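You operate a simulated robot arm through the tools that you are given. There is no shell and no other tool. Be economical: measure what you need, move in short steps, check, and stop when the job is done.

You are at the controls of a simulated robot arm. One attempt, no reset.

## Task
Switch off, lay the loom in its saddles and shut both clips.
Fine: machine one's window side head switch; it stays off.

Only the result counts: the job must be done as asked and must still hold three seconds after the hand-in. Knocking over, shifting, dropping, spilling or breaking anything else fails it.

## Robot
A 6-joint arm with a two-finger parallel gripper, fixed in place. Base frame: the origin is at the foot of the arm, x ahead of it, y to its left, z up; the work surface is at about z = 600. Units: mm, rad, N and s.
With the tool pointing down near the work surface it reaches from about 120 to 600 mm from the base axis. Its first joint turns from -1.152 to 1.152 rad. Payload 2.7 kg.
The TCP is the grasp point between the finger pads, 23 mm short of the fingertips. In the tool frame z runs along the fingers and y along their closing line. The gripper opens to 94 mm. The fingers are 38 mm wide and 10 mm thick; the gripper's body (54 by 96 mm) begins 39 mm behind the TCP.
Orientation is told as [roll, pitch, yaw] about the base's x, y, z axes, in that order, counted from this pose: with the fingers straight down and closing along the base's y, the tool's x points along the base's -x, its y along +y and its z along -z.

## Interface
- The arm moves only by the tool nudge_tool. Its argument "commands" is a list of rows, each an object (a shift or turn left out is 0, a gripper value left out holds the last) with "rotation": the turn, a rotation vector about the tool's x, y, z in units of 45 degrees (1.0 is 45 degrees), a list of three; "delta_pos": the shift along the tool's x, y, z in units of 400 mm (1.0 is 400 mm), a list of three; "jaw": the gripper command, from -1 (fully open) to 1 (shut), values between in proportion. In form: [{"rotation": [wx, wy, wz], "delta_pos": [tx, ty, tz], "jaw": jaw}, ...]. A call has 1 to 20 rows; each row is the pose to reach, as a shift and turn from the pose commanded when the call began, along the tool's axes at that moment. A call with a number of a shift or a turn outside -1 to 1 is refused whole. Rows are played at 5 a second. More than 50 mm and 0.15 rad between two rows, or a gripper value outside its range, and nothing of the call is played. A pose out of reach is approached as far as the arm can. The call stops where the force on the tool passes 90 N (or 10 N more than at its start, if that is more) or the arm is blocked; 0.2 s more then pass. The fingers move at their own pace (about 45 mm/s each) and stop on an object; they squeeze with about 29 N. The grip force told is the motor's: it shows also when the fingers shut on nothing. Time passes only in rows, and 0.2 s behind the last, so rows that repeat a pose let the fingers close. The reply holds the time, the measured pose of the TCP, the force on the tool along the base axes, the opening and the grip force, in the units named above and with some noise.
- Cameras (640 x 400 px; columns grow to the right, rows downward): "scene" is fixed at [85, -453.7, 1390]; the picture's right is [0.68, -0.74, 0.00], its down [-0.54, -0.50, -0.68] and it looks along [0.50, 0.46, -0.74] (base axes); focal length 356 px, centre (320, 200). "wrist" rides on the gripper at [-39, 0, -44] in the tool frame; the picture's right is [0.00, -1.00, 0.00], its down [0.97, 0.00, -0.24] and it looks along [0.24, 0.00, 0.97] (tool axes); focal length 218 px, centre (320, 200).
- camera(camera): a new picture of that camera. It takes no simulated time.
- locate(camera, pixels): for up to 12 pixels [column, row] of the newest picture of that camera ("zoom" is the newest enlarged one), the place [x, y, z] in the base frame of the surface seen there, good to about 2 mm, but the place of the scene camera against the robot may be out by one fixed shift of up to 18 mm in any direction. It takes no simulated time.
- close_up(camera, box): a new picture of the part [left, top, right, bottom] of that camera's present view, enlarged. It takes no simulated time.
- close_job(): hands the job in; it is judged then, once.

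Go step by step. Measure first, check grasps and placings, and put right what went wrong. The budget is 80 turns and 34 pictures, counting those below and the enlarged ones. Unless the task says otherwise, let go and move clear before handing in, and close with one line.

The tools are called after ">>>" as name(argument=value, ...) on one line, values as JSON. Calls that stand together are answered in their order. nudge_tool: Moves the arm, as the interface text tells. Its arguments: {"type":"object","properties":{"commands":{"type":"array"}},"required":["commands"]} The other tools are called the same way: camera (camera) takes a picture; locate (camera, pixels) gives the place of the surface under pixels of a picture; close_up (camera, box) takes an enlarged picture of a part of a camera's view; close_job () hands the job in.

At the start:

```text
clock: 0.0
tcp_pos: [400.9, -0.1, 888.2]
tcp_rot: [0.002, 0.001, -0.001]
ft_force: [-0.1, -0.1, -0.4]
opening: 93.9
grasp_force: 0.0
```

scene: 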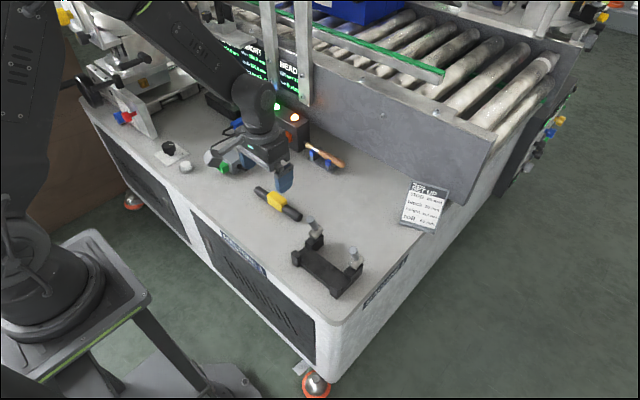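
wrist: 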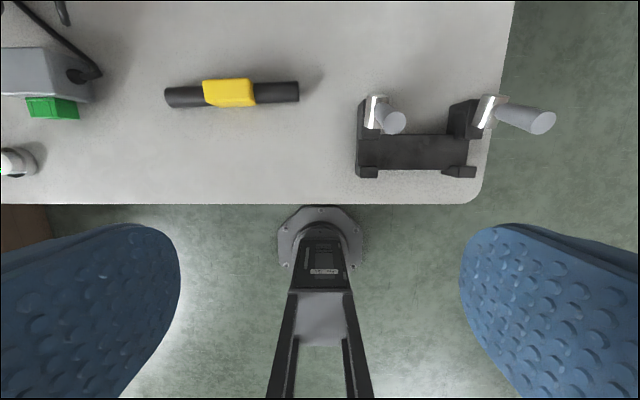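

The loom (yellow-sleeved black bar) and the saddle fixture are in view, and several switches stand near the lamps. I'll enlarge the switch areas first.

>>> close_up(camera="scene", box=[60, 70, 240, 190])

>>> close_up(camera="scene", box=[200, 40, 350, 180])

>>> close_up(camera="scene", box=[230, 170, 460, 310])

```text
3.33 times, centred on (150, 130) of scene
```

zoom: 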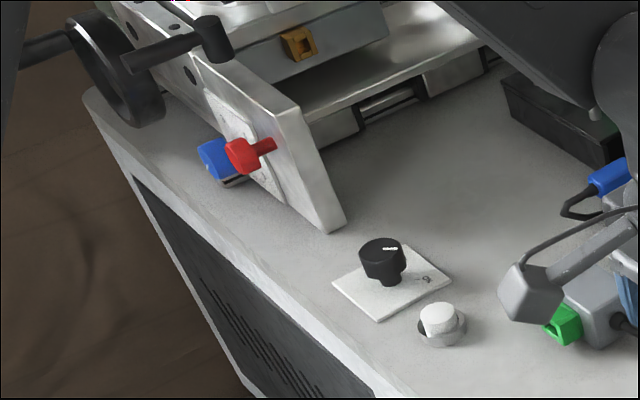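

```text
2.86 times, centred on (275, 110) of scene
```

zoom: 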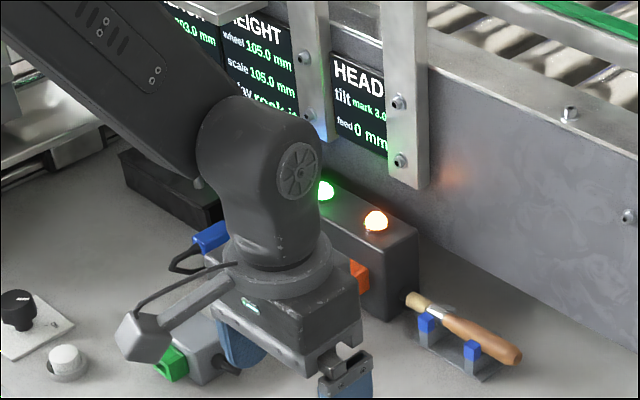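

```text
2.78 times, centred on (345, 240) of scene
```

zoom: 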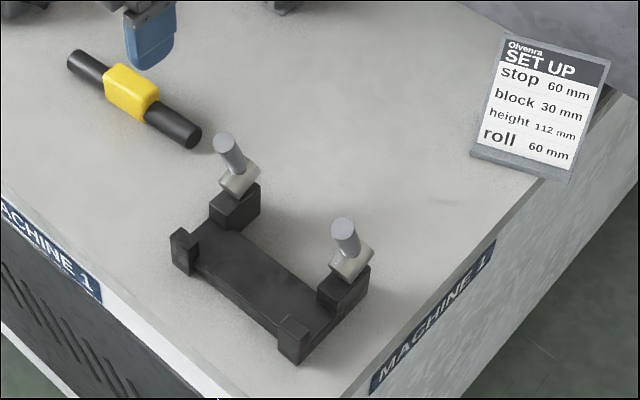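

The lamp box is partly hidden by the arm. I'll locate key things and swing the arm aside to view the box.

>>> locate(camera="scene", pixels=[[291, 133], [293, 118], [278, 107], [323, 155], [168, 148], [186, 167], [222, 168], [120, 115], [300, 75], [277, 202], [325, 268], [425, 205]])

>>> nudge_tool(commands=[{"delta_pos": [0.1, -0.06, 0]}, {"delta_pos": [0.15, -0.15, 0]}, {"delta_pos": [0.2, -0.25, 0]}, {"delta_pos": [0.2, -0.35, 0]}, {"delta_pos": [0.2, -0.45, 0]}, {"delta_pos": [0.2, -0.55, 0]}])

>>> camera(camera="scene")

```text
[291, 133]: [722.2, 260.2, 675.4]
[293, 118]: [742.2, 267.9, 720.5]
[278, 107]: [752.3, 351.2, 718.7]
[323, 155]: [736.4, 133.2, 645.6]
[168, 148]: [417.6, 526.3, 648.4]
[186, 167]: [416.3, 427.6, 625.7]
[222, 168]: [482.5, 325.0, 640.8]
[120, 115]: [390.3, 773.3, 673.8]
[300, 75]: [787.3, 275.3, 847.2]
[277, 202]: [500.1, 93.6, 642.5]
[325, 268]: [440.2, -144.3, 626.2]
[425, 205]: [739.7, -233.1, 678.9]
```

```text
clock: 1.4
tcp_pos: [319.2, -219.5, 892.6]
tcp_rot: [0.003, -0.001, 0.0]
ft_force: [0.5, -0.2, 0.1]
opening: 94.2
grasp_force: 0.0
```

```text
28 pictures are left
```

scene: 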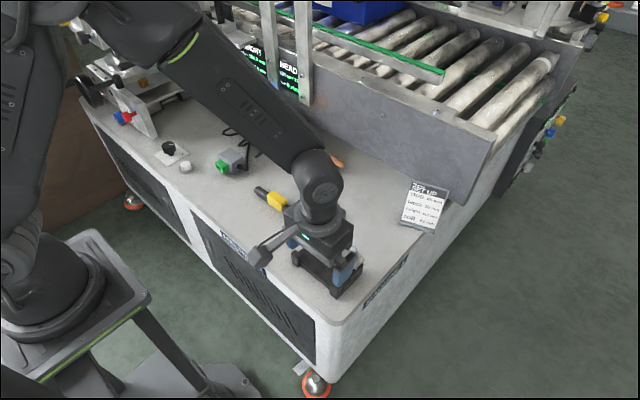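

The arm still hides the lamp box; I'll swing to the other side (+y) and look with both cameras.

>>> nudge_tool(commands=[{"delta_pos": [0, 0.11, 0]}, {"delta_pos": [0, 0.22, 0]}, {"delta_pos": [0, 0.33, 0]}, {"delta_pos": [0, 0.44, 0]}, {"delta_pos": [0, 0.55, 0]}, {"delta_pos": [0, 0.66, 0]}, {"delta_pos": [0, 0.77, 0]}, {"delta_pos": [0, 0.88, 0]}, {"delta_pos": [-0.1, 0.93, 0]}, {"delta_pos": [-0.2, 0.98, 0]}, {"delta_pos": [-0.25, 1.0, 0]}])

>>> camera(camera="scene")

>>> camera(camera="wrist")

```text
clock: 3.8
tcp_pos: [419.9, 179.7, 894.7]
tcp_rot: [0.001, 0.002, -0.001]
ft_force: [0.1, -0.3, -0.1]
opening: 93.9
grasp_force: 0.0
```

```text
27 pictures are left
```

scene: 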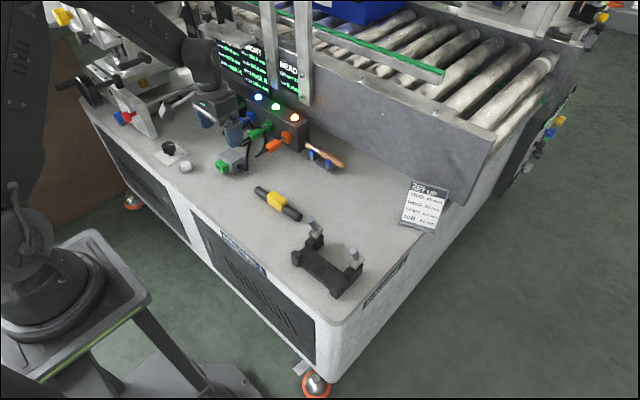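

```text
26 pictures are left
```

wrist: 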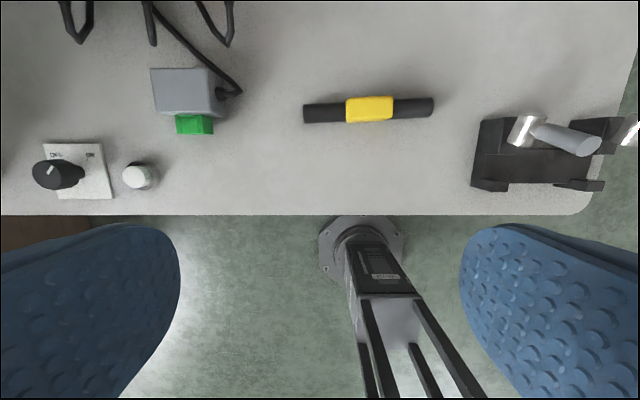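

>>> close_up(camera="scene", box=[200, 75, 350, 180])

>>> close_up(camera="scene", box=[200, 30, 320, 110])

>>> close_up(camera="wrist", box=[0, 40, 260, 210])

```text
3.81 times, centred on (275, 128) of scene
```

zoom: 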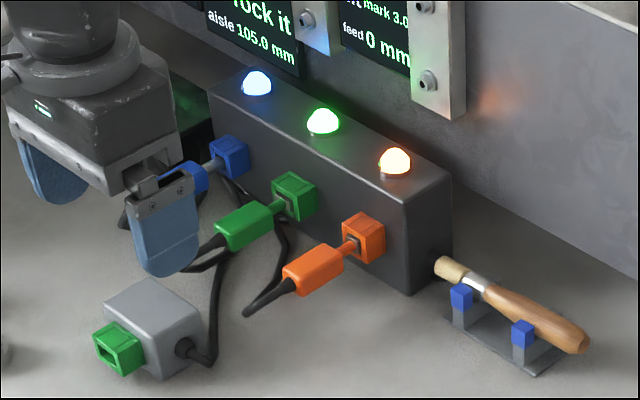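

```text
5.00 times, centred on (260, 70) of scene
```

zoom: 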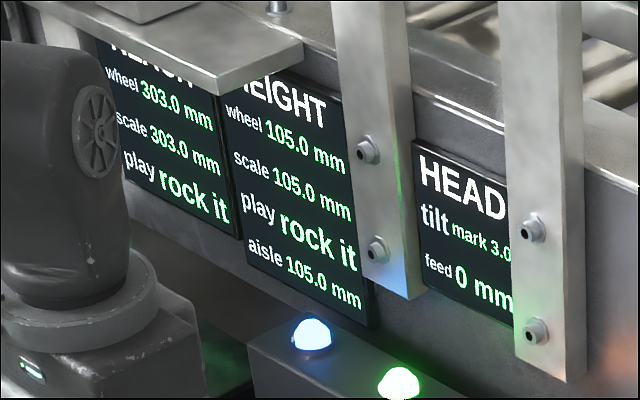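

```text
2.35 times, centred on (130, 125) of wrist
```

zoom: 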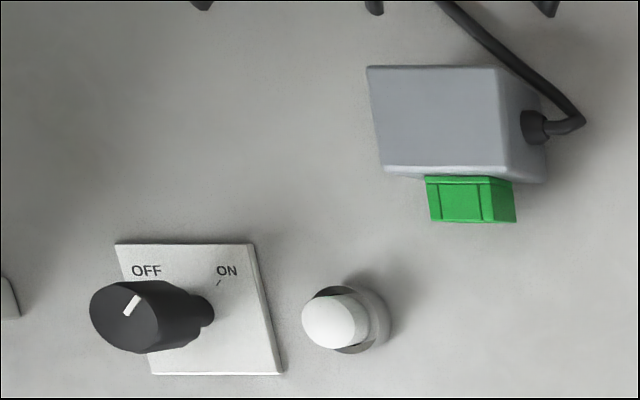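

Need to identify the "window side head switch"; I'll look at the rest of the room for labels.

>>> close_up(camera="scene", box=[50, 0, 220, 130])

>>> close_up(camera="scene", box=[490, 0, 640, 200])

>>> close_up(camera="scene", box=[130, 125, 220, 190])

```text
3.08 times, centred on (135, 65) of scene
```

zoom: 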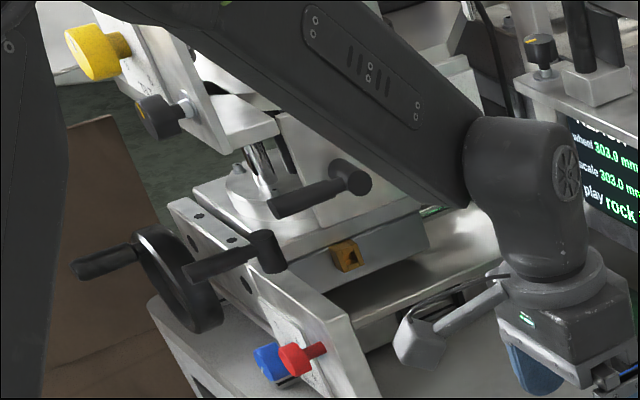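

```text
2.00 times, centred on (565, 100) of scene
```

zoom: 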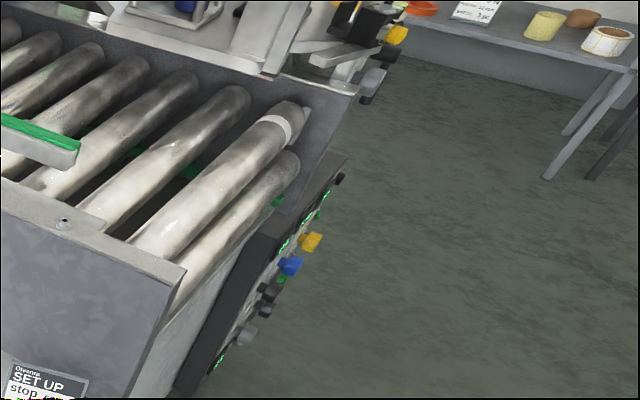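

```text
6.15 times, centred on (175, 158) of scene
```

zoom: 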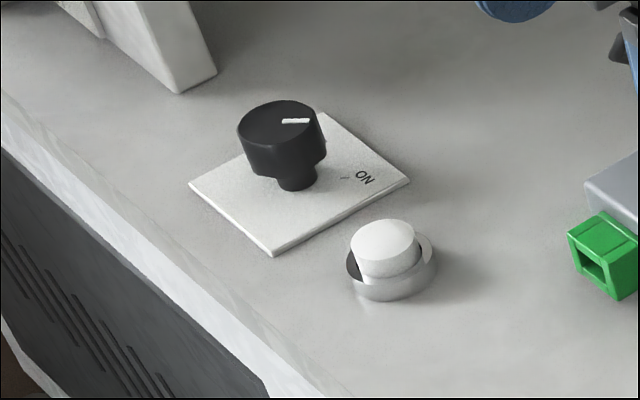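

The knob (zoom 280,125) points at ON. I still want evidence about which side is the window side, so I'll tilt the wrist camera forward and look around.

>>> nudge_tool(commands=[{"rotation": [0, -0.18, 0], "delta_pos": [0.1, 0, 0]}, {"rotation": [0, -0.36, 0], "delta_pos": [0.2, 0, 0]}, {"rotation": [0, -0.54, 0], "delta_pos": [0.25, 0, 0]}, {"rotation": [0, -0.72, 0], "delta_pos": [0.25, 0, 0]}, {"rotation": [0, -0.9, 0], "delta_pos": [0.25, 0, 0]}, {"rotation": [0, -1, 0], "delta_pos": [0.25, 0, 0]}, {"rotation": [0, -1, 0], "delta_pos": [0.25, 0, 0]}])

>>> camera(camera="wrist")

```text
clock: 5.4
tcp_pos: [322.2, 182.0, 895.2]
tcp_rot: [-0.004, -0.784, 0.003]
ft_force: [-0.7, 0.5, -0.7]
opening: 94.2
grasp_force: 0.0
out of reach, approached as far as the arm can: row 3, 6, 7
```

```text
19 pictures are left
```

wrist: 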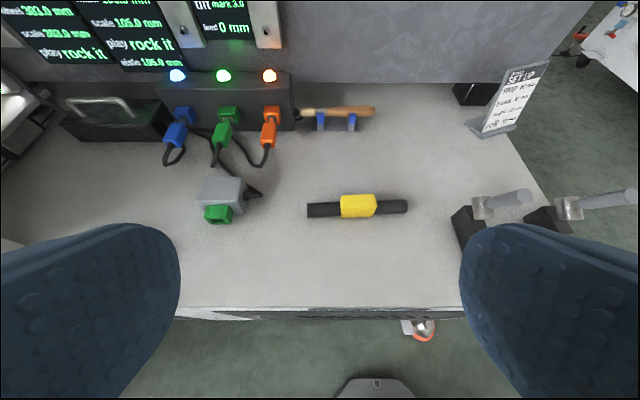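

I'll turn the view to the left (+y) end.

>>> nudge_tool(commands=[{"rotation": [-0.12, 0, -0.12]}, {"rotation": [-0.24, 0, -0.24]}, {"rotation": [-0.36, 0, -0.36]}, {"rotation": [-0.48, 0, -0.48]}, {"rotation": [-0.6, 0, -0.6]}, {"rotation": [-0.7, 0, -0.7]}, {"rotation": [-0.7, 0, -0.7]}])

>>> camera(camera="wrist")

```text
clock: 7.0
tcp_pos: [207.9, 308.2, 903.2]
tcp_rot: [-0.059, -0.776, 0.781]
ft_force: [0.2, 0.8, -0.6]
opening: 94.0
grasp_force: 0.0
out of reach, approached as far as the arm can: row 1, 2, 3, 4, 5, 6, 7
```

```text
18 pictures are left
```

wrist: 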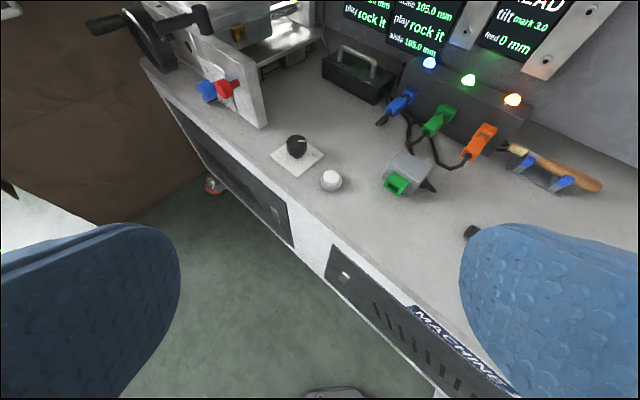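

The knob is the only OFF/ON-marked control seen; I'll measure it with the wrist camera and enlarge it.

>>> locate(camera="wrist", pixels=[[296, 141], [297, 158], [331, 180], [396, 184], [229, 88], [207, 90], [272, 155], [324, 155]])

>>> close_up(camera="wrist", box=[180, 60, 440, 220])

```text
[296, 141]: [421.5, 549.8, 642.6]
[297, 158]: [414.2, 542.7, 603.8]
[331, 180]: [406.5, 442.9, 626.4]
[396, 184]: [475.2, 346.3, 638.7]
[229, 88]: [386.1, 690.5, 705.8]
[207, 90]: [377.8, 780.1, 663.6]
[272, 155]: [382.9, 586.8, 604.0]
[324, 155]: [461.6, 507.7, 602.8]
```

```text
2.46 times, centred on (310, 140) of wrist
```

zoom: 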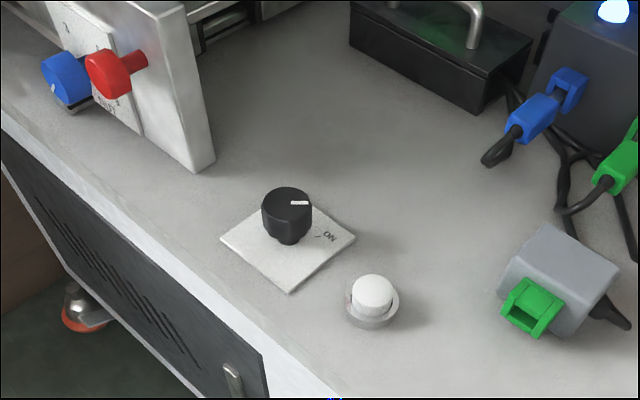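

The knob (zoom 287,205) points to ON, at about (420, 549), top z 643. I'll bring the tool upright and test how far it reaches toward the knob.

>>> nudge_tool(commands=[{"rotation": [0, 0.18, 0]}, {"rotation": [0, 0.36, 0]}, {"rotation": [0, 0.54, 0]}, {"rotation": [0, 0.72, 0]}, {"rotation": [0, 0.9, 0]}, {"rotation": [0, 1, 0]}, {"rotation": [0, 1, 0]}])

```text
clock: 8.6
tcp_pos: [213.1, 302.8, 908.0]
tcp_rot: [-0.04, 0.011, 0.738]
ft_force: [1.0, -1.0, 0.1]
opening: 93.7
grasp_force: 0.0
out of reach, approached as far as the arm can: row 4, 5
```

>>> nudge_tool(commands=[{"delta_pos": [-0.08, 0.01, 0.047]}, {"delta_pos": [-0.16, 0.02, 0.094]}, {"delta_pos": [-0.24, 0.03, 0.141]}, {"delta_pos": [-0.32, 0.04, 0.188]}, {"delta_pos": [-0.4, 0.05, 0.235]}, {"delta_pos": [-0.48, 0.06, 0.282]}, {"delta_pos": [-0.56, 0.07, 0.33]}, {"delta_pos": [-0.64, 0.085, 0.38]}, {"delta_pos": [-0.72, 0.095, 0.43]}, {"delta_pos": [-0.796, 0.105, 0.47]}, {"delta_pos": [-0.796, 0.105, 0.47]}])

>>> camera(camera="wrist")

```text
clock: 11.0
tcp_pos: [391.5, 489.3, 743.0]
tcp_rot: [-0.042, 0.01, 0.739]
ft_force: [-1.0, 0.1, 0.3]
opening: 93.9
grasp_force: 0.0
out of reach, approached as far as the arm can: row 9, 10, 11
```

```text
16 pictures are left
```

wrist: 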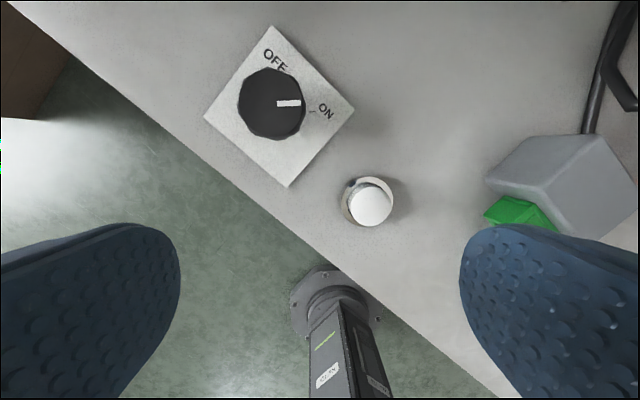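

Vertical reach ends at about radius 626; the knob mark (288,103) points to ON. I'll measure the knob accurately.

>>> locate(camera="wrist", pixels=[[265, 106], [240, 106], [304, 106], [271, 70], [275, 135], [289, 186], [272, 27], [205, 115], [354, 107], [370, 203], [348, 205]])

>>> close_up(camera="wrist", box=[180, 10, 440, 240])

```text
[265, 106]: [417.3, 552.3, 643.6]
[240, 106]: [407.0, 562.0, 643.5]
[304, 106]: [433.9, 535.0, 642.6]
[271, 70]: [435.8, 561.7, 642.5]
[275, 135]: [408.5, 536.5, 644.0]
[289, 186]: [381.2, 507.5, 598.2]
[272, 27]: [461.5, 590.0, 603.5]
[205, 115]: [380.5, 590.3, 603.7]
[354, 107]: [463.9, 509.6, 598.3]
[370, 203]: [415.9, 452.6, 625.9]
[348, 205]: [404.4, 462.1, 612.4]
```

```text
1.74 times, centred on (310, 125) of wrist
```

zoom: 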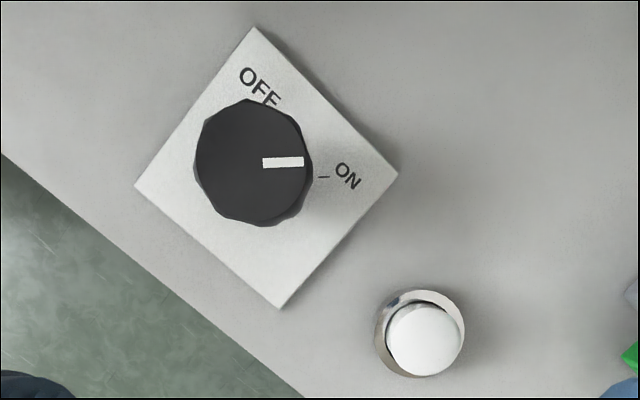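

The knob centre is (421, 549), top z 643, and its radius of 692 needs an outward tilt. I'll test tilting about 34° above the knob.

>>> nudge_tool(commands=[{"rotation": [0.02, -0.18, 0.0]}, {"rotation": [0.03, -0.36, 0.0]}, {"rotation": [0.04, -0.54, 0.0]}, {"rotation": [0.04, -0.72, 0.0]}, {"rotation": [0.04, -0.76, 0.0], "delta_pos": [-0.05, 0.02, 0.02]}, {"rotation": [0.04, -0.76, 0.0], "delta_pos": [-0.1, 0.04, 0.04]}, {"rotation": [0.04, -0.76, 0.0], "delta_pos": [-0.155, 0.06, 0.0575]}, {"rotation": [0.04, -0.76, 0.0], "delta_pos": [-0.155, 0.06, 0.0575]}])

```text
clock: 12.8
tcp_pos: [417.7, 550.2, 720.0]
tcp_rot: [-0.086, -0.587, 0.779]
ft_force: [-0.1, -0.8, -0.2]
opening: 93.8
grasp_force: 0.1
```

Reachable. I'll level the closing line and yaw back clockwise to prepare the twist.

>>> nudge_tool(commands=[{"rotation": [0.057, 0, 0.127]}, {"rotation": [0.114, 0, 0.254]}, {"rotation": [0.171, 0, 0.381]}, {"rotation": [0.228, 0, 0.508]}, {"rotation": [0.228, 0, 0.508]}])

```text
clock: 14.0
tcp_pos: [419.9, 550.0, 719.2]
tcp_rot: [0.005, -0.603, 0.291]
ft_force: [-0.4, -0.8, -0.2]
opening: 93.9
grasp_force: 0.1
```

Orientation good. Descending over the knob, then closing.

>>> nudge_tool(commands=[{"delta_pos": [0.0553, 0, 0.08]}, {"delta_pos": [0.09, 0, 0.13]}, {"delta_pos": [0.1106, 0, 0.1607]}, {"delta_pos": [0.1106, 0, 0.1607], "jaw": 1}, {"delta_pos": [0.1106, 0, 0.1607], "jaw": 1}, {"delta_pos": [0.1106, 0, 0.1607], "jaw": 1}, {"delta_pos": [0.1106, 0, 0.1607], "jaw": 1}, {"delta_pos": [0.1106, 0, 0.1607], "jaw": 1}])

>>> camera(camera="wrist")

```text
clock: 15.8
tcp_pos: [399.5, 542.7, 658.1]
tcp_rot: [0.024, -0.607, 0.307]
ft_force: [-23.3, 47.1, -10.8]
opening: 40.5
grasp_force: 45.1
out of reach, approached as far as the arm can: row 1, 2, 3, 4, 5, 6, 7, 8
```

```text
14 pictures are left
```

wrist: 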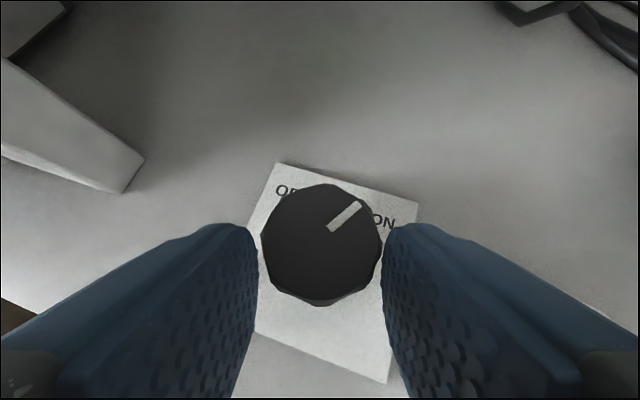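

The grip is on the knob but off-centre (arm at its reach limit, 47 N sideways). I'll release, back off and tilt more before gripping again.

>>> nudge_tool(commands=[{"jaw": -0.4}, {"jaw": -0.4}, {"delta_pos": [0, 0, -0.1], "jaw": -0.4}, {"delta_pos": [-0.03, 0, -0.1], "rotation": [0, -0.13, 0], "jaw": -0.4}, {"delta_pos": [-0.06, 0, -0.07], "rotation": [0, -0.26, 0], "jaw": -0.4}, {"delta_pos": [-0.0915, 0, -0.034], "rotation": [0, -0.26, 0], "jaw": -0.4}, {"delta_pos": [-0.0915, 0, -0.034], "rotation": [0, -0.26, 0], "jaw": -0.4}])

```text
clock: 17.4
tcp_pos: [437.4, 541.7, 688.4]
tcp_rot: [0.0, -0.825, 0.287]
ft_force: [-0.1, -0.6, -0.3]
opening: 65.8
grasp_force: 0.1
out of reach, approached as far as the arm can: row 3, 4, 5, 6
```

Tilt 0.825 is reachable here. Now centre and lower onto the knob with open jaws (no closing yet).

>>> nudge_tool(commands=[{"delta_pos": [0.023, 0.029, -0.025]}, {"delta_pos": [0.067, 0.029, 0.015]}, {"delta_pos": [0.11, 0.029, 0.055]}, {"delta_pos": [0.11, 0.029, 0.055]}])

```text
clock: 18.4
tcp_pos: [408.4, 542.2, 642.3]
tcp_rot: [0.008, -0.805, 0.292]
ft_force: [-0.5, 0.0, 0.3]
opening: 65.7
grasp_force: 0.1
out of reach, approached as far as the arm can: row 3, 4
```

The fingers now straddle the knob with it near the pad centre. I'll shift 3 mm sideways and close.

>>> nudge_tool(commands=[{"delta_pos": [0, 0.007, 0]}, {"delta_pos": [0, 0.007, 0], "jaw": 1}, {"delta_pos": [0, 0.007, 0], "jaw": 1}, {"delta_pos": [0, 0.007, 0], "jaw": 1}, {"delta_pos": [0, 0.007, 0], "jaw": 1}])

```text
clock: 19.6
tcp_pos: [405.1, 545.7, 643.8]
tcp_rot: [0.011, -0.809, 0.297]
ft_force: [-8.7, 19.8, -5.4]
opening: 41.7
grasp_force: 44.8
out of reach, approached as far as the arm can: row 1
```

Knob gripped (41.7 mm). Now I twist it counter-clockwise (toward OFF) about its own axis.

>>> nudge_tool(commands=[{"rotation": [-0.129, 0, -0.123], "delta_pos": [0, -0.0056, 0]}, {"rotation": [-0.258, 0, -0.246], "delta_pos": [0, -0.0113, 0]}, {"rotation": [-0.387, 0, -0.369], "delta_pos": [-0.0015, -0.0165, 0.0015]}, {"rotation": [-0.516, 0, -0.492], "delta_pos": [-0.003, -0.022, 0.003]}, {"rotation": [-0.645, 0, -0.615], "delta_pos": [-0.005, -0.027, 0.005]}, {"rotation": [-0.774, 0, -0.738], "delta_pos": [-0.0075, -0.031, 0.0078]}, {"rotation": [-0.903, 0, -0.861], "delta_pos": [-0.0105, -0.035, 0.011]}, {"rotation": [-0.903, 0, -0.861], "delta_pos": [-0.0105, -0.035, 0.011]}])

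>>> camera(camera="wrist")

```text
clock: 21.4
tcp_pos: [414.9, 533.1, 635.9]
tcp_rot: [0.016, -0.802, 1.275]
ft_force: [-2.9, 26.3, -21.2]
opening: 40.8
grasp_force: 45.6
out of reach, approached as far as the arm can: row 1, 2, 3, 4, 5, 6
```

```text
13 pictures are left
```

wrist: 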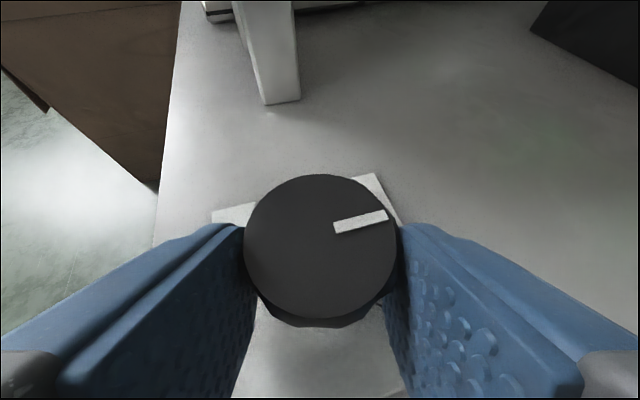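

The mark now points roughly along +x (pixel 360,222), about halfway. I'll release, swing back and regrip for the rest.

>>> nudge_tool(commands=[{"jaw": -0.4}, {"jaw": -0.4}, {"jaw": -0.4}, {"rotation": [0.128, 0, 0.124], "delta_pos": [-0.003, 0.004, 0.001], "jaw": -0.4}, {"rotation": [0.257, 0, 0.248], "delta_pos": [-0.006, 0.009, 0.002], "jaw": -0.4}, {"rotation": [0.385, 0, 0.372], "delta_pos": [-0.009, 0.013, 0.003], "jaw": -0.4}, {"rotation": [0.514, 0, 0.497], "delta_pos": [-0.012, 0.017, 0.004], "jaw": -0.4}, {"rotation": [0.642, 0, 0.621], "delta_pos": [-0.016, 0.021, 0.006], "jaw": -0.4}, {"rotation": [0.771, 0, 0.745], "delta_pos": [-0.019, 0.026, 0.007], "jaw": -0.4}, {"rotation": [0.899, 0, 0.869], "delta_pos": [-0.0227, 0.03, 0.009], "jaw": -0.4}, {"rotation": [0.899, 0, 0.869], "delta_pos": [-0.0227, 0.03, 0.009], "jaw": -0.4}])

```text
clock: 23.8
tcp_pos: [404.0, 539.5, 651.1]
tcp_rot: [0.017, -0.805, 0.281]
ft_force: [0.1, 0.3, -0.2]
opening: 65.9
grasp_force: 0.1
out of reach, approached as far as the arm can: row 6, 7, 10, 11
```

>>> nudge_tool(commands=[{"rotation": [-0.092, 0, -0.088], "delta_pos": [0.012, 0.012, 0.0235]}, {"rotation": [-0.092, 0, -0.088], "delta_pos": [0.012, 0.012, 0.0235]}, {"rotation": [-0.092, 0, -0.088], "delta_pos": [0.012, 0.012, 0.0235], "jaw": 1}, {"rotation": [-0.092, 0, -0.088], "delta_pos": [0.012, 0.012, 0.0235], "jaw": 1}, {"rotation": [-0.092, 0, -0.088], "delta_pos": [0.012, 0.012, 0.0235], "jaw": 1}, {"rotation": [-0.092, 0, -0.088], "delta_pos": [0.012, 0.012, 0.0235], "jaw": 1}])

```text
clock: 25.2
tcp_pos: [403.6, 544.2, 641.3]
tcp_rot: [0.015, -0.804, 0.387]
ft_force: [2.4, -8.6, 2.7]
opening: 41.6
grasp_force: 45.2
out of reach, approached as far as the arm can: row 1
```

Gripped well again. Twisting counter-clockwise the rest of the way.

>>> nudge_tool(commands=[{"rotation": [-0.124, 0, -0.1194], "delta_pos": [0, -0.006, 0]}, {"rotation": [-0.248, 0, -0.239], "delta_pos": [-0.001, -0.012, 0.001]}, {"rotation": [-0.371, 0, -0.358], "delta_pos": [-0.0015, -0.018, 0.0015]}, {"rotation": [-0.495, 0, -0.478], "delta_pos": [-0.0025, -0.0235, 0.0025]}, {"rotation": [-0.619, 0, -0.597], "delta_pos": [-0.005, -0.029, 0.005]}, {"rotation": [-0.743, 0, -0.716], "delta_pos": [-0.007, -0.034, 0.0075]}, {"rotation": [-0.867, 0, -0.836], "delta_pos": [-0.01, -0.038, 0.0105]}, {"rotation": [-0.99, 0, -0.955], "delta_pos": [-0.013, -0.042, 0.0135]}, {"rotation": [-0.99, 0, -0.955], "delta_pos": [-0.013, -0.042, 0.0135]}])

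>>> camera(camera="wrist")

```text
clock: 27.2
tcp_pos: [417.9, 531.9, 646.0]
tcp_rot: [-0.003, -0.823, 1.479]
ft_force: [23.6, 31.2, -12.6]
opening: 39.9
grasp_force: 45.2
out of reach, approached as far as the arm can: row 4, 5, 8, 9
```

```text
12 pictures are left
```

wrist: 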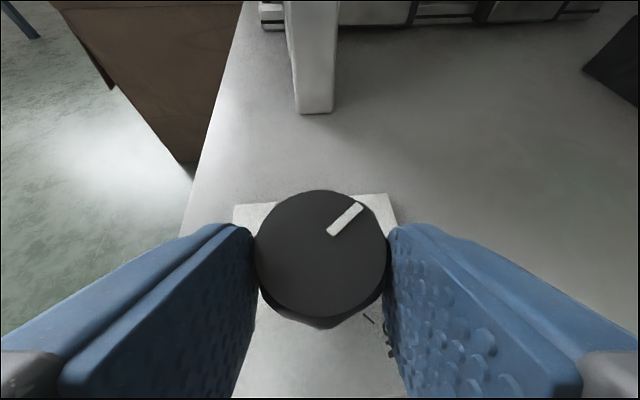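

The mark (345,218) now reads about 40–45° — at OFF. Release, back off and check.

>>> nudge_tool(commands=[{"jaw": -0.4}, {"jaw": -0.4}, {"jaw": -0.4}, {"delta_pos": [-0.05, 0, -0.06], "jaw": -0.4}, {"delta_pos": [-0.1, 0, -0.15], "jaw": -0.4}, {"delta_pos": [-0.12, 0, -0.25], "rotation": [0, 0.15, 0], "jaw": -0.4}, {"delta_pos": [-0.14, 0, -0.32], "rotation": [0, 0.33, 0], "jaw": -0.4}, {"delta_pos": [-0.14, 0, -0.32], "rotation": [0, 0.51, 0], "jaw": -0.4}, {"delta_pos": [-0.14, 0, -0.32], "rotation": [0, 0.69, 0], "jaw": -0.4}])

>>> close_up(camera="wrist", box=[160, 0, 480, 200])

>>> close_up(camera="scene", box=[120, 60, 360, 200])

```text
clock: 29.2
tcp_pos: [412.4, 472.2, 769.6]
tcp_rot: [0.006, -0.271, 1.475]
ft_force: [0.6, 0.5, 0.5]
opening: 65.6
grasp_force: 0.0
```

```text
2.00 times, centred on (320, 100) of wrist
```

zoom: 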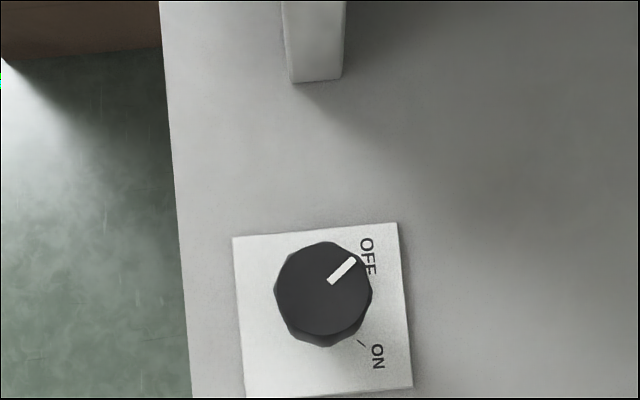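

```text
2.67 times, centred on (240, 130) of scene
```

zoom: 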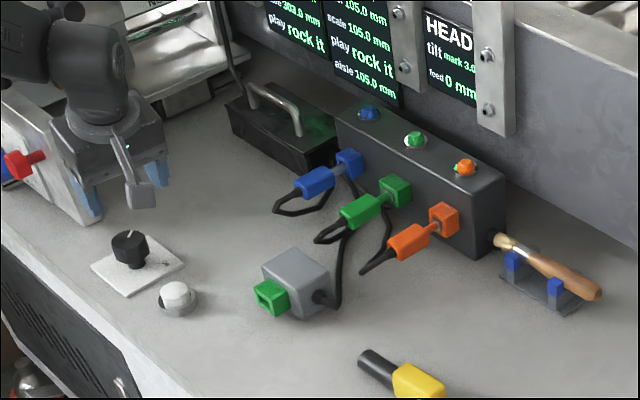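

All three lamps went out and the mark (zoom 342,270) is on OFF. Now moving over the loom and fixture to measure them.

>>> nudge_tool(commands=[{"rotation": [0, 0.1, 0], "delta_pos": [0.09, -0.01, -0.056]}, {"rotation": [0, 0.2, 0], "delta_pos": [0.18, -0.02, -0.11]}, {"rotation": [0, 0.3, 0], "delta_pos": [0.27, -0.03, -0.167]}, {"rotation": [0, 0.345, 0], "delta_pos": [0.355, -0.04, -0.222]}, {"rotation": [0, 0.345, 0], "delta_pos": [0.44, -0.048, -0.278]}])

>>> nudge_tool(commands=[{"rotation": [0, 0, 0.18], "delta_pos": [0.065, -0.028, 0]}, {"rotation": [0, 0, 0.36], "delta_pos": [0.13, -0.056, 0]}, {"rotation": [0, 0, 0.54], "delta_pos": [0.195, -0.084, 0]}, {"rotation": [0, 0, 0.72], "delta_pos": [0.26, -0.113, 0]}, {"rotation": [0, 0, 0.9], "delta_pos": [0.328, -0.142, 0]}, {"rotation": [0, 0, 0.94], "delta_pos": [0.328, -0.142, 0]}])

>>> nudge_tool(commands=[{"rotation": [0, 0, 0.18], "delta_pos": [0.03, -0.065, 0]}, {"rotation": [0, 0, 0.36], "delta_pos": [0.06, -0.13, 0]}, {"rotation": [0, 0, 0.54], "delta_pos": [0.09, -0.195, 0]}, {"rotation": [0, 0, 0.72], "delta_pos": [0.12, -0.26, 0]}, {"rotation": [0, 0, 0.9], "delta_pos": [0.147, -0.325, 0]}, {"rotation": [0, 0, 0.94], "delta_pos": [0.147, -0.325, 0]}, {"rotation": [0, 0, 0.94], "delta_pos": [0.147, -0.325, 0]}])

>>> camera(camera="wrist")

```text
clock: 30.4
tcp_pos: [417.3, 273.2, 825.8]
tcp_rot: [0.003, -0.003, 1.476]
ft_force: [0.3, 0.0, -0.2]
opening: 65.9
grasp_force: 0.0
```

```text
clock: 31.8
tcp_pos: [455.4, 137.8, 828.1]
tcp_rot: [0.003, 0.002, 0.735]
ft_force: [0.7, -0.5, -0.1]
opening: 66.0
grasp_force: 0.1
```

```text
clock: 33.4
tcp_pos: [500.1, 0.1, 828.3]
tcp_rot: [0.003, 0.003, -0.002]
ft_force: [1.5, 0.5, -0.2]
opening: 65.5
grasp_force: 0.0
```

```text
9 pictures are left
```

wrist: 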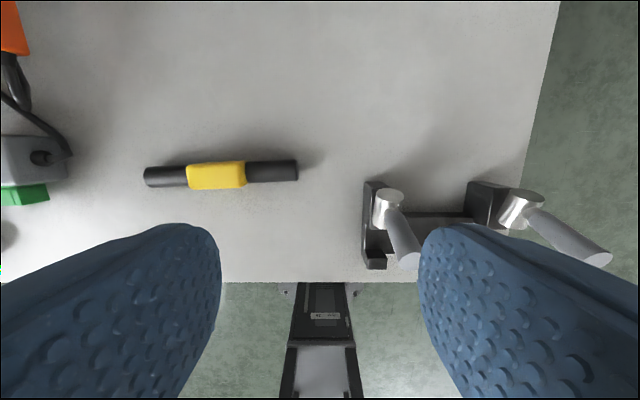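

Loom spans pixels (145–297, 172), fixture around (365–540, 220). Measuring both.

>>> locate(camera="wrist", pixels=[[148, 177], [170, 177], [215, 176], [246, 173], [189, 177], [270, 171], [296, 170], [215, 162], [215, 188], [270, 161], [270, 181]])

>>> locate(camera="wrist", pixels=[[370, 187], [368, 250], [376, 262], [375, 243], [440, 220], [480, 186], [472, 210], [385, 199], [388, 215], [410, 262], [520, 205], [600, 258]])

>>> close_up(camera="wrist", box=[330, 150, 630, 290])

```text
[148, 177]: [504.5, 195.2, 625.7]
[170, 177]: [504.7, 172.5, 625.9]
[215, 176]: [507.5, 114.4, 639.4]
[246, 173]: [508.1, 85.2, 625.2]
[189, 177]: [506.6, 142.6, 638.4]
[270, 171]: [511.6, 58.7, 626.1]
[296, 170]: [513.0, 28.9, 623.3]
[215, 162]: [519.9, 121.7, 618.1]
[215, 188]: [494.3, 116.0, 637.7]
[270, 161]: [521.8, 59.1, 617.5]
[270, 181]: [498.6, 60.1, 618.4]
```

```text
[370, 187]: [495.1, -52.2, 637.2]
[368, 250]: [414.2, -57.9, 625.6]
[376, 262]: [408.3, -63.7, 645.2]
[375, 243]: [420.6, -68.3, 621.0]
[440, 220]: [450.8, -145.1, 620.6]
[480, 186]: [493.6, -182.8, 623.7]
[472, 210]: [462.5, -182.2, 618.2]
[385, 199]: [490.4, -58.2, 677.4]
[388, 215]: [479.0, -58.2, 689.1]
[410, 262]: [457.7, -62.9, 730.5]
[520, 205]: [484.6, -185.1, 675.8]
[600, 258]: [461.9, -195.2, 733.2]
```

```text
2.13 times, centred on (480, 220) of wrist
```

zoom: 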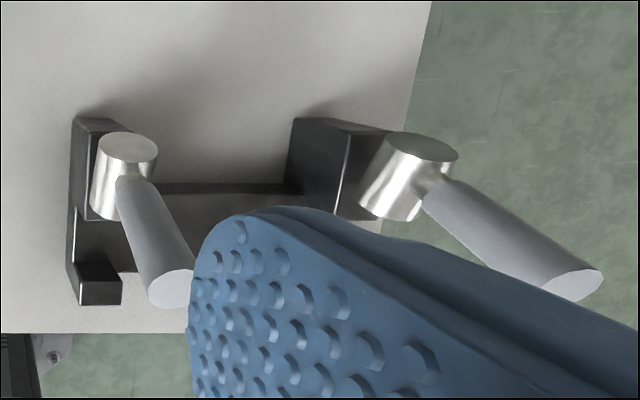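

Loom centre about (508, 112), lying along y. I need the saddle and clip shape in detail from the scene camera.

>>> close_up(camera="scene", box=[280, 205, 376, 305])

```text
4.00 times, centred on (328, 255) of scene
```

zoom: 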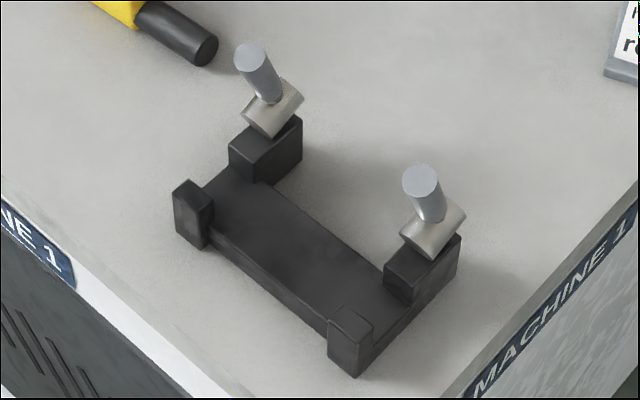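

Each clip is a lever on a rear block, leaning toward −x above a flat saddle. Measuring points with zoom.

>>> locate(camera="zoom", pixels=[[248, 50], [265, 85], [285, 105], [265, 140], [240, 180], [205, 185], [196, 187], [290, 250], [418, 178], [345, 318], [410, 272], [352, 325]])

>>> locate(camera="zoom", pixels=[[174, 193], [213, 207], [330, 322], [373, 325], [230, 150], [270, 162], [300, 122], [385, 275], [420, 298], [460, 240], [380, 262], [208, 40]])

```text
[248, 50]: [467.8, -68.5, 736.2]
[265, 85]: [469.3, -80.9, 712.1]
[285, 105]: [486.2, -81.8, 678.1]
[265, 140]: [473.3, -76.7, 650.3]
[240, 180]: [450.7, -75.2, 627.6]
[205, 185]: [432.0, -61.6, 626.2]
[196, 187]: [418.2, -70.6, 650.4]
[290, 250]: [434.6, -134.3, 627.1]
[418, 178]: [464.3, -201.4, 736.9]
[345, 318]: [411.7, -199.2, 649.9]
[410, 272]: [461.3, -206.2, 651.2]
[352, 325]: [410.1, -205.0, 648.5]
```

```text
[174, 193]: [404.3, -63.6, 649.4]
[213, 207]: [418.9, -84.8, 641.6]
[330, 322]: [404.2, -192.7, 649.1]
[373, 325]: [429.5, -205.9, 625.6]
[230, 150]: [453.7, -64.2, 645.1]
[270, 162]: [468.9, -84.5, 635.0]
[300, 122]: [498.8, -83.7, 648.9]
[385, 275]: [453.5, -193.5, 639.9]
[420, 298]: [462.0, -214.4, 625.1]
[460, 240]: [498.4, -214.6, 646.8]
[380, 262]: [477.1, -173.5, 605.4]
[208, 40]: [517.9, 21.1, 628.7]
```

Groove lies between x≈414 and 448, y centre ≈ −132, tray top z≈621; loom ⌀≈24. Moving above the yellow sleeve and turning to close along x.

>>> nudge_tool(commands=[{"rotation": [0, 0, -0.18], "delta_pos": [0, 0.06, 0]}, {"rotation": [0, 0, -0.36], "delta_pos": [-0.01, 0.12, 0]}, {"rotation": [0, 0, -0.54], "delta_pos": [-0.01, 0.18, 0]}, {"rotation": [0, 0, -0.72], "delta_pos": [-0.019, 0.24, 0]}, {"rotation": [0, 0, -0.9], "delta_pos": [-0.019, 0.285, 0]}, {"rotation": [0, 0, -1], "delta_pos": [-0.019, 0.285, 0]}])

>>> nudge_tool(commands=[{"rotation": [0, 0, -0.18], "delta_pos": [0, 0, 0.06]}, {"rotation": [0, 0, -0.36], "delta_pos": [0, 0, 0.12]}, {"rotation": [0, 0, -0.54], "delta_pos": [0, 0, 0.18]}, {"rotation": [0, 0, -0.72], "delta_pos": [0, 0, 0.24]}, {"rotation": [0, 0, -0.9], "delta_pos": [0, 0, 0.3]}, {"rotation": [0, 0, -1], "delta_pos": [0, 0, 0.32]}, {"rotation": [0, 0, -1], "delta_pos": [0, 0, 0.32]}])

>>> camera(camera="wrist")

```text
clock: 34.8
tcp_pos: [508.3, 117.3, 829.0]
tcp_rot: [0.004, 0.001, 0.787]
ft_force: [-0.6, 0.5, -1.1]
opening: 65.9
grasp_force: 0.0
```

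```text
clock: 36.4
tcp_pos: [506.9, 114.0, 701.9]
tcp_rot: [0.002, -0.002, 1.572]
ft_force: [-0.2, -0.1, 0.5]
opening: 66.1
grasp_force: 0.1
```

```text
6 pictures are left
```

wrist: 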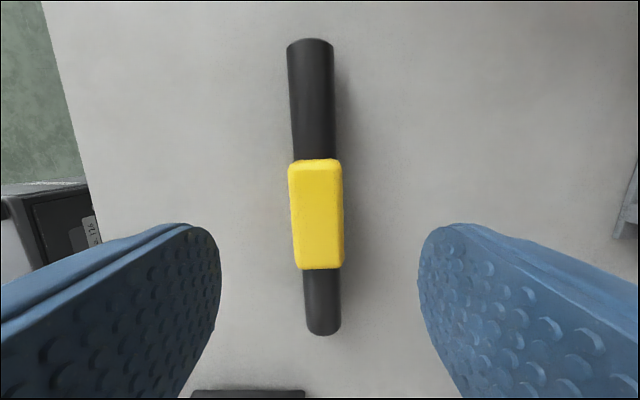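

>>> locate(camera="wrist", pixels=[[292, 215], [342, 215], [316, 215], [316, 165], [318, 262], [310, 45], [323, 330], [290, 110], [334, 110], [312, 110]])

```text
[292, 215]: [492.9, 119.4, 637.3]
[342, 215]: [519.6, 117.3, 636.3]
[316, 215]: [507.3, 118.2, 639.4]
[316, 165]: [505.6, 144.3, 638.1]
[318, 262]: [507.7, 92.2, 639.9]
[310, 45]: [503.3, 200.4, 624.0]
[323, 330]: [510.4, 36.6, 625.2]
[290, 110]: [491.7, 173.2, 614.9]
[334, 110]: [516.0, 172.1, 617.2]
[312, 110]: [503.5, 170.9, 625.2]
```

Sleeve centre (506.5, 118), 27 mm wide. Aligning, descending and gripping.

>>> nudge_tool(commands=[{"rotation": [0, 0, -0.057], "delta_pos": [-0.008, 0, 0.09]}, {"rotation": [0, 0, -0.057], "delta_pos": [-0.008, 0, 0.16]}, {"rotation": [0, 0, -0.057], "delta_pos": [-0.008, 0, 0.19]}, {"rotation": [0, 0, -0.057], "delta_pos": [-0.008, 0, 0.19], "jaw": 1}, {"rotation": [0, 0, -0.057], "delta_pos": [-0.008, 0, 0.19], "jaw": 1}, {"rotation": [0, 0, -0.057], "delta_pos": [-0.008, 0, 0.19], "jaw": 1}, {"rotation": [0, 0, -0.057], "delta_pos": [-0.008, 0, 0.19], "jaw": 1}])

```text
clock: 38.0
tcp_pos: [507.0, 117.6, 628.5]
tcp_rot: [0.003, -0.001, 1.614]
ft_force: [-1.0, 0.0, 0.2]
opening: 27.7
grasp_force: 28.7
```

Sleeve gripped (27.7 mm). Lifting and carrying to above the saddles at x≈421.

>>> nudge_tool(commands=[{"delta_pos": [0, 0, -0.1]}, {"delta_pos": [0, 0, -0.2]}, {"delta_pos": [0, 0, -0.3]}, {"delta_pos": [0, 0, -0.4]}, {"delta_pos": [0.1, 0.04, -0.43]}, {"delta_pos": [0.2, 0.08, -0.43], "rotation": [0, 0, 0.02]}, {"delta_pos": [0.3, 0.12, -0.43], "rotation": [0, 0, 0.04]}, {"delta_pos": [0.4, 0.16, -0.43], "rotation": [0, 0, 0.055]}, {"delta_pos": [0.5, 0.2, -0.43], "rotation": [0, 0, 0.055]}, {"delta_pos": [0.6, 0.235, -0.43], "rotation": [0, 0, 0.055]}, {"delta_pos": [0.615, 0.242, -0.43], "rotation": [0, 0, 0.055]}, {"delta_pos": [0.615, 0.242, -0.43], "rotation": [0, 0, 0.055]}])

>>> camera(camera="wrist")

```text
clock: 40.6
tcp_pos: [419.5, -132.7, 796.3]
tcp_rot: [0.003, -0.001, 1.572]
ft_force: [0.3, -0.2, -1.6]
opening: 27.6
grasp_force: 28.9
```

```text
5 pictures are left
```

wrist: 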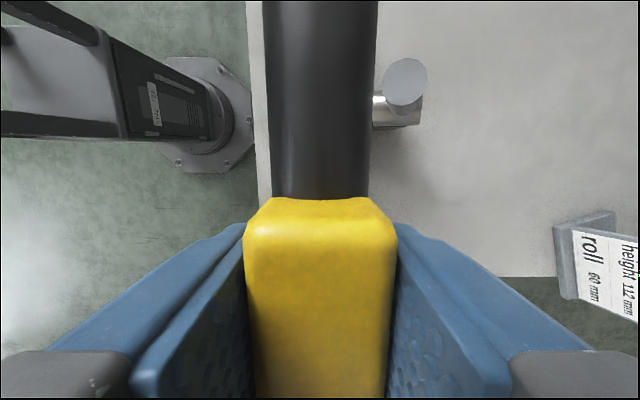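

Loom hangs straight; checking the clearance to the near handle tip (404,80).

>>> locate(camera="wrist", pixels=[[404, 80], [384, 82], [426, 78], [372, 80], [376, 120], [420, 120], [365, 110], [320, 110]])

```text
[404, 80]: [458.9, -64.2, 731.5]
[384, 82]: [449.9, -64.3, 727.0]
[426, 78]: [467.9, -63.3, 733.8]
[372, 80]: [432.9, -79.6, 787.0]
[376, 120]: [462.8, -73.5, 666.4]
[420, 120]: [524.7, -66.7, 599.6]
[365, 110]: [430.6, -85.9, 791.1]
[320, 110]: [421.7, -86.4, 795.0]
```

Clearance is 17 mm. Lower to just above the posts, shift +11 mm in x, then lower into the groove.

>>> nudge_tool(commands=[{"delta_pos": [0, 0, 0.1]}, {"delta_pos": [0, 0, 0.2]}, {"delta_pos": [0, 0, 0.2825]}, {"delta_pos": [0, -0.015, 0.2825]}, {"delta_pos": [0, -0.0285, 0.2825]}, {"delta_pos": [0, -0.0285, 0.32]}, {"delta_pos": [0, -0.0285, 0.345]}, {"delta_pos": [0, -0.0285, 0.358]}, {"delta_pos": [0, -0.0285, 0.364]}, {"delta_pos": [0, -0.0285, 0.364]}])

```text
clock: 42.8
tcp_pos: [433.0, -129.0, 652.6]
tcp_rot: [0.004, -0.002, 1.574]
ft_force: [-0.1, -0.5, -0.9]
opening: 27.8
grasp_force: 29.4
```

No contact yet; lower in 1.5 mm steps.

>>> nudge_tool(commands=[{"delta_pos": [0.005, 0.003, 0.002]}, {"delta_pos": [0.005, 0.003, 0.005]}, {"delta_pos": [0.005, 0.003, 0.007]}, {"delta_pos": [0.005, 0.003, 0.009]}, {"delta_pos": [0.005, 0.003, 0.009]}])

```text
clock: 44.0
tcp_pos: [432.5, -132.9, 649.4]
tcp_rot: [0.0, -0.001, 1.572]
ft_force: [-2.8, 7.4, 21.5]
opening: 27.5
grasp_force: 29.6
```

Contact at z 649 (21 N up): the loom is seated. Release and rise.

>>> nudge_tool(commands=[{"delta_pos": [0, 0, -0.003], "jaw": 0.0}, {"jaw": 0.0, "delta_pos": [0, 0, -0.003]}, {"jaw": 0.0, "delta_pos": [0, 0, -0.003]}, {"jaw": 0.0, "delta_pos": [0, 0, -0.05]}, {"jaw": 0.0, "delta_pos": [0, 0, -0.15]}, {"jaw": 0.0, "delta_pos": [0, 0, -0.25]}, {"jaw": 0.0, "delta_pos": [0, 0, -0.35]}, {"jaw": 0.0, "delta_pos": [0, 0, -0.45]}, {"jaw": 1.0, "delta_pos": [0, 0, -0.45]}])

>>> close_up(camera="scene", box=[272, 195, 382, 305])

```text
clock: 46.0
tcp_pos: [431.2, -131.4, 828.2]
tcp_rot: [0.003, -0.002, 1.572]
ft_force: [0.1, 0.5, -0.3]
opening: 12.1
grasp_force: 0.1
```

```text
3.64 times, centred on (327, 250) of scene
```

zoom: 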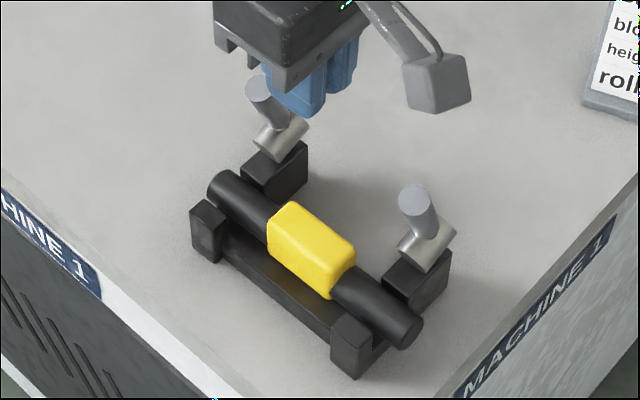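

Loom sits between the posts with handles still up. I'll now put the closed fingers behind the left handle (y −65), to push it toward −x.

>>> nudge_tool(commands=[{"delta_pos": [-0.05, -0.09, 0], "jaw": 1}, {"delta_pos": [-0.11, -0.15, 0]}, {"delta_pos": [-0.165, -0.188, 0]}, {"delta_pos": [-0.165, -0.188, 0.1]}, {"delta_pos": [-0.165, -0.188, 0.2]}, {"delta_pos": [-0.165, -0.188, 0.245]}, {"delta_pos": [-0.165, -0.188, 0.245]}])

```text
clock: 47.6
tcp_pos: [507.8, -69.8, 731.7]
tcp_rot: [0.003, -0.002, 1.573]
ft_force: [0.3, 0.6, -0.6]
opening: 0.1
grasp_force: 28.8
```

In place behind the handle. Push it toward −x first.

>>> nudge_tool(commands=[{"delta_pos": [-0.008, 0.03, 0.0]}, {"delta_pos": [-0.008, 0.06, 0.005]}, {"delta_pos": [-0.008, 0.085, 0.005]}, {"delta_pos": [-0.008, 0.107, 0.007]}, {"delta_pos": [-0.008, 0.13, 0.01]}, {"delta_pos": [-0.008, 0.13, 0.01]}])

```text
clock: 49.0
tcp_pos: [454.9, -65.2, 726.0]
tcp_rot: [0.004, -0.001, 1.574]
ft_force: [0.9, 0.7, 0.7]
opening: 0.0
grasp_force: 29.5
```

Little force felt; check how the handle moved.

>>> close_up(camera="scene", box=[272, 185, 382, 295])

```text
3.64 times, centred on (327, 240) of scene
```

zoom: 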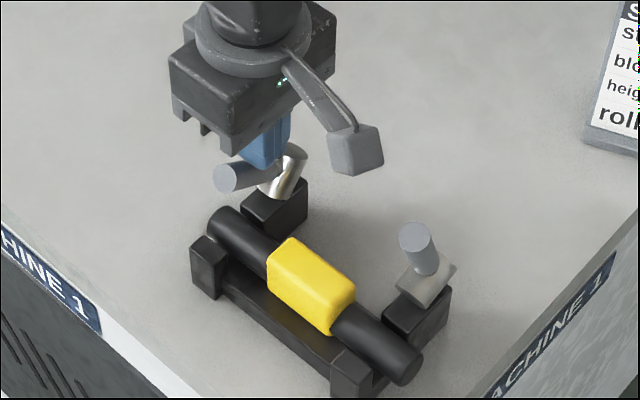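

The lever is swinging down over the loom as expected. Continue pressing along its arc.

>>> nudge_tool(commands=[{"delta_pos": [0, 0.017, 0.0125]}, {"delta_pos": [0, 0.032, 0.0325]}, {"delta_pos": [0, 0.042, 0.0525]}, {"delta_pos": [0, 0.047, 0.0725]}, {"delta_pos": [0, 0.047, 0.0725]}])

```text
clock: 50.2
tcp_pos: [435.6, -64.8, 698.7]
tcp_rot: [0.003, -0.001, 1.572]
ft_force: [-4.2, 0.6, 9.6]
opening: 0.0
grasp_force: 28.6
```

Light contact (≈10 N). Press further in small steps.

>>> nudge_tool(commands=[{"delta_pos": [0, 0, 0.01]}, {"delta_pos": [0, 0, 0.02]}, {"delta_pos": [0, 0, 0.03]}, {"delta_pos": [0, 0, 0.04]}, {"delta_pos": [0, 0, 0.04]}])

```text
clock: 50.8
tcp_pos: [434.9, -64.3, 698.1]
tcp_rot: [0.008, -0.002, 1.572]
ft_force: [-14.2, 2.4, 33.6]
opening: 0.0
grasp_force: 29.6
stopped in row 2: the force on the tool passed its limit (the readings are from after the stop); the commanded pose is now the measured one
```

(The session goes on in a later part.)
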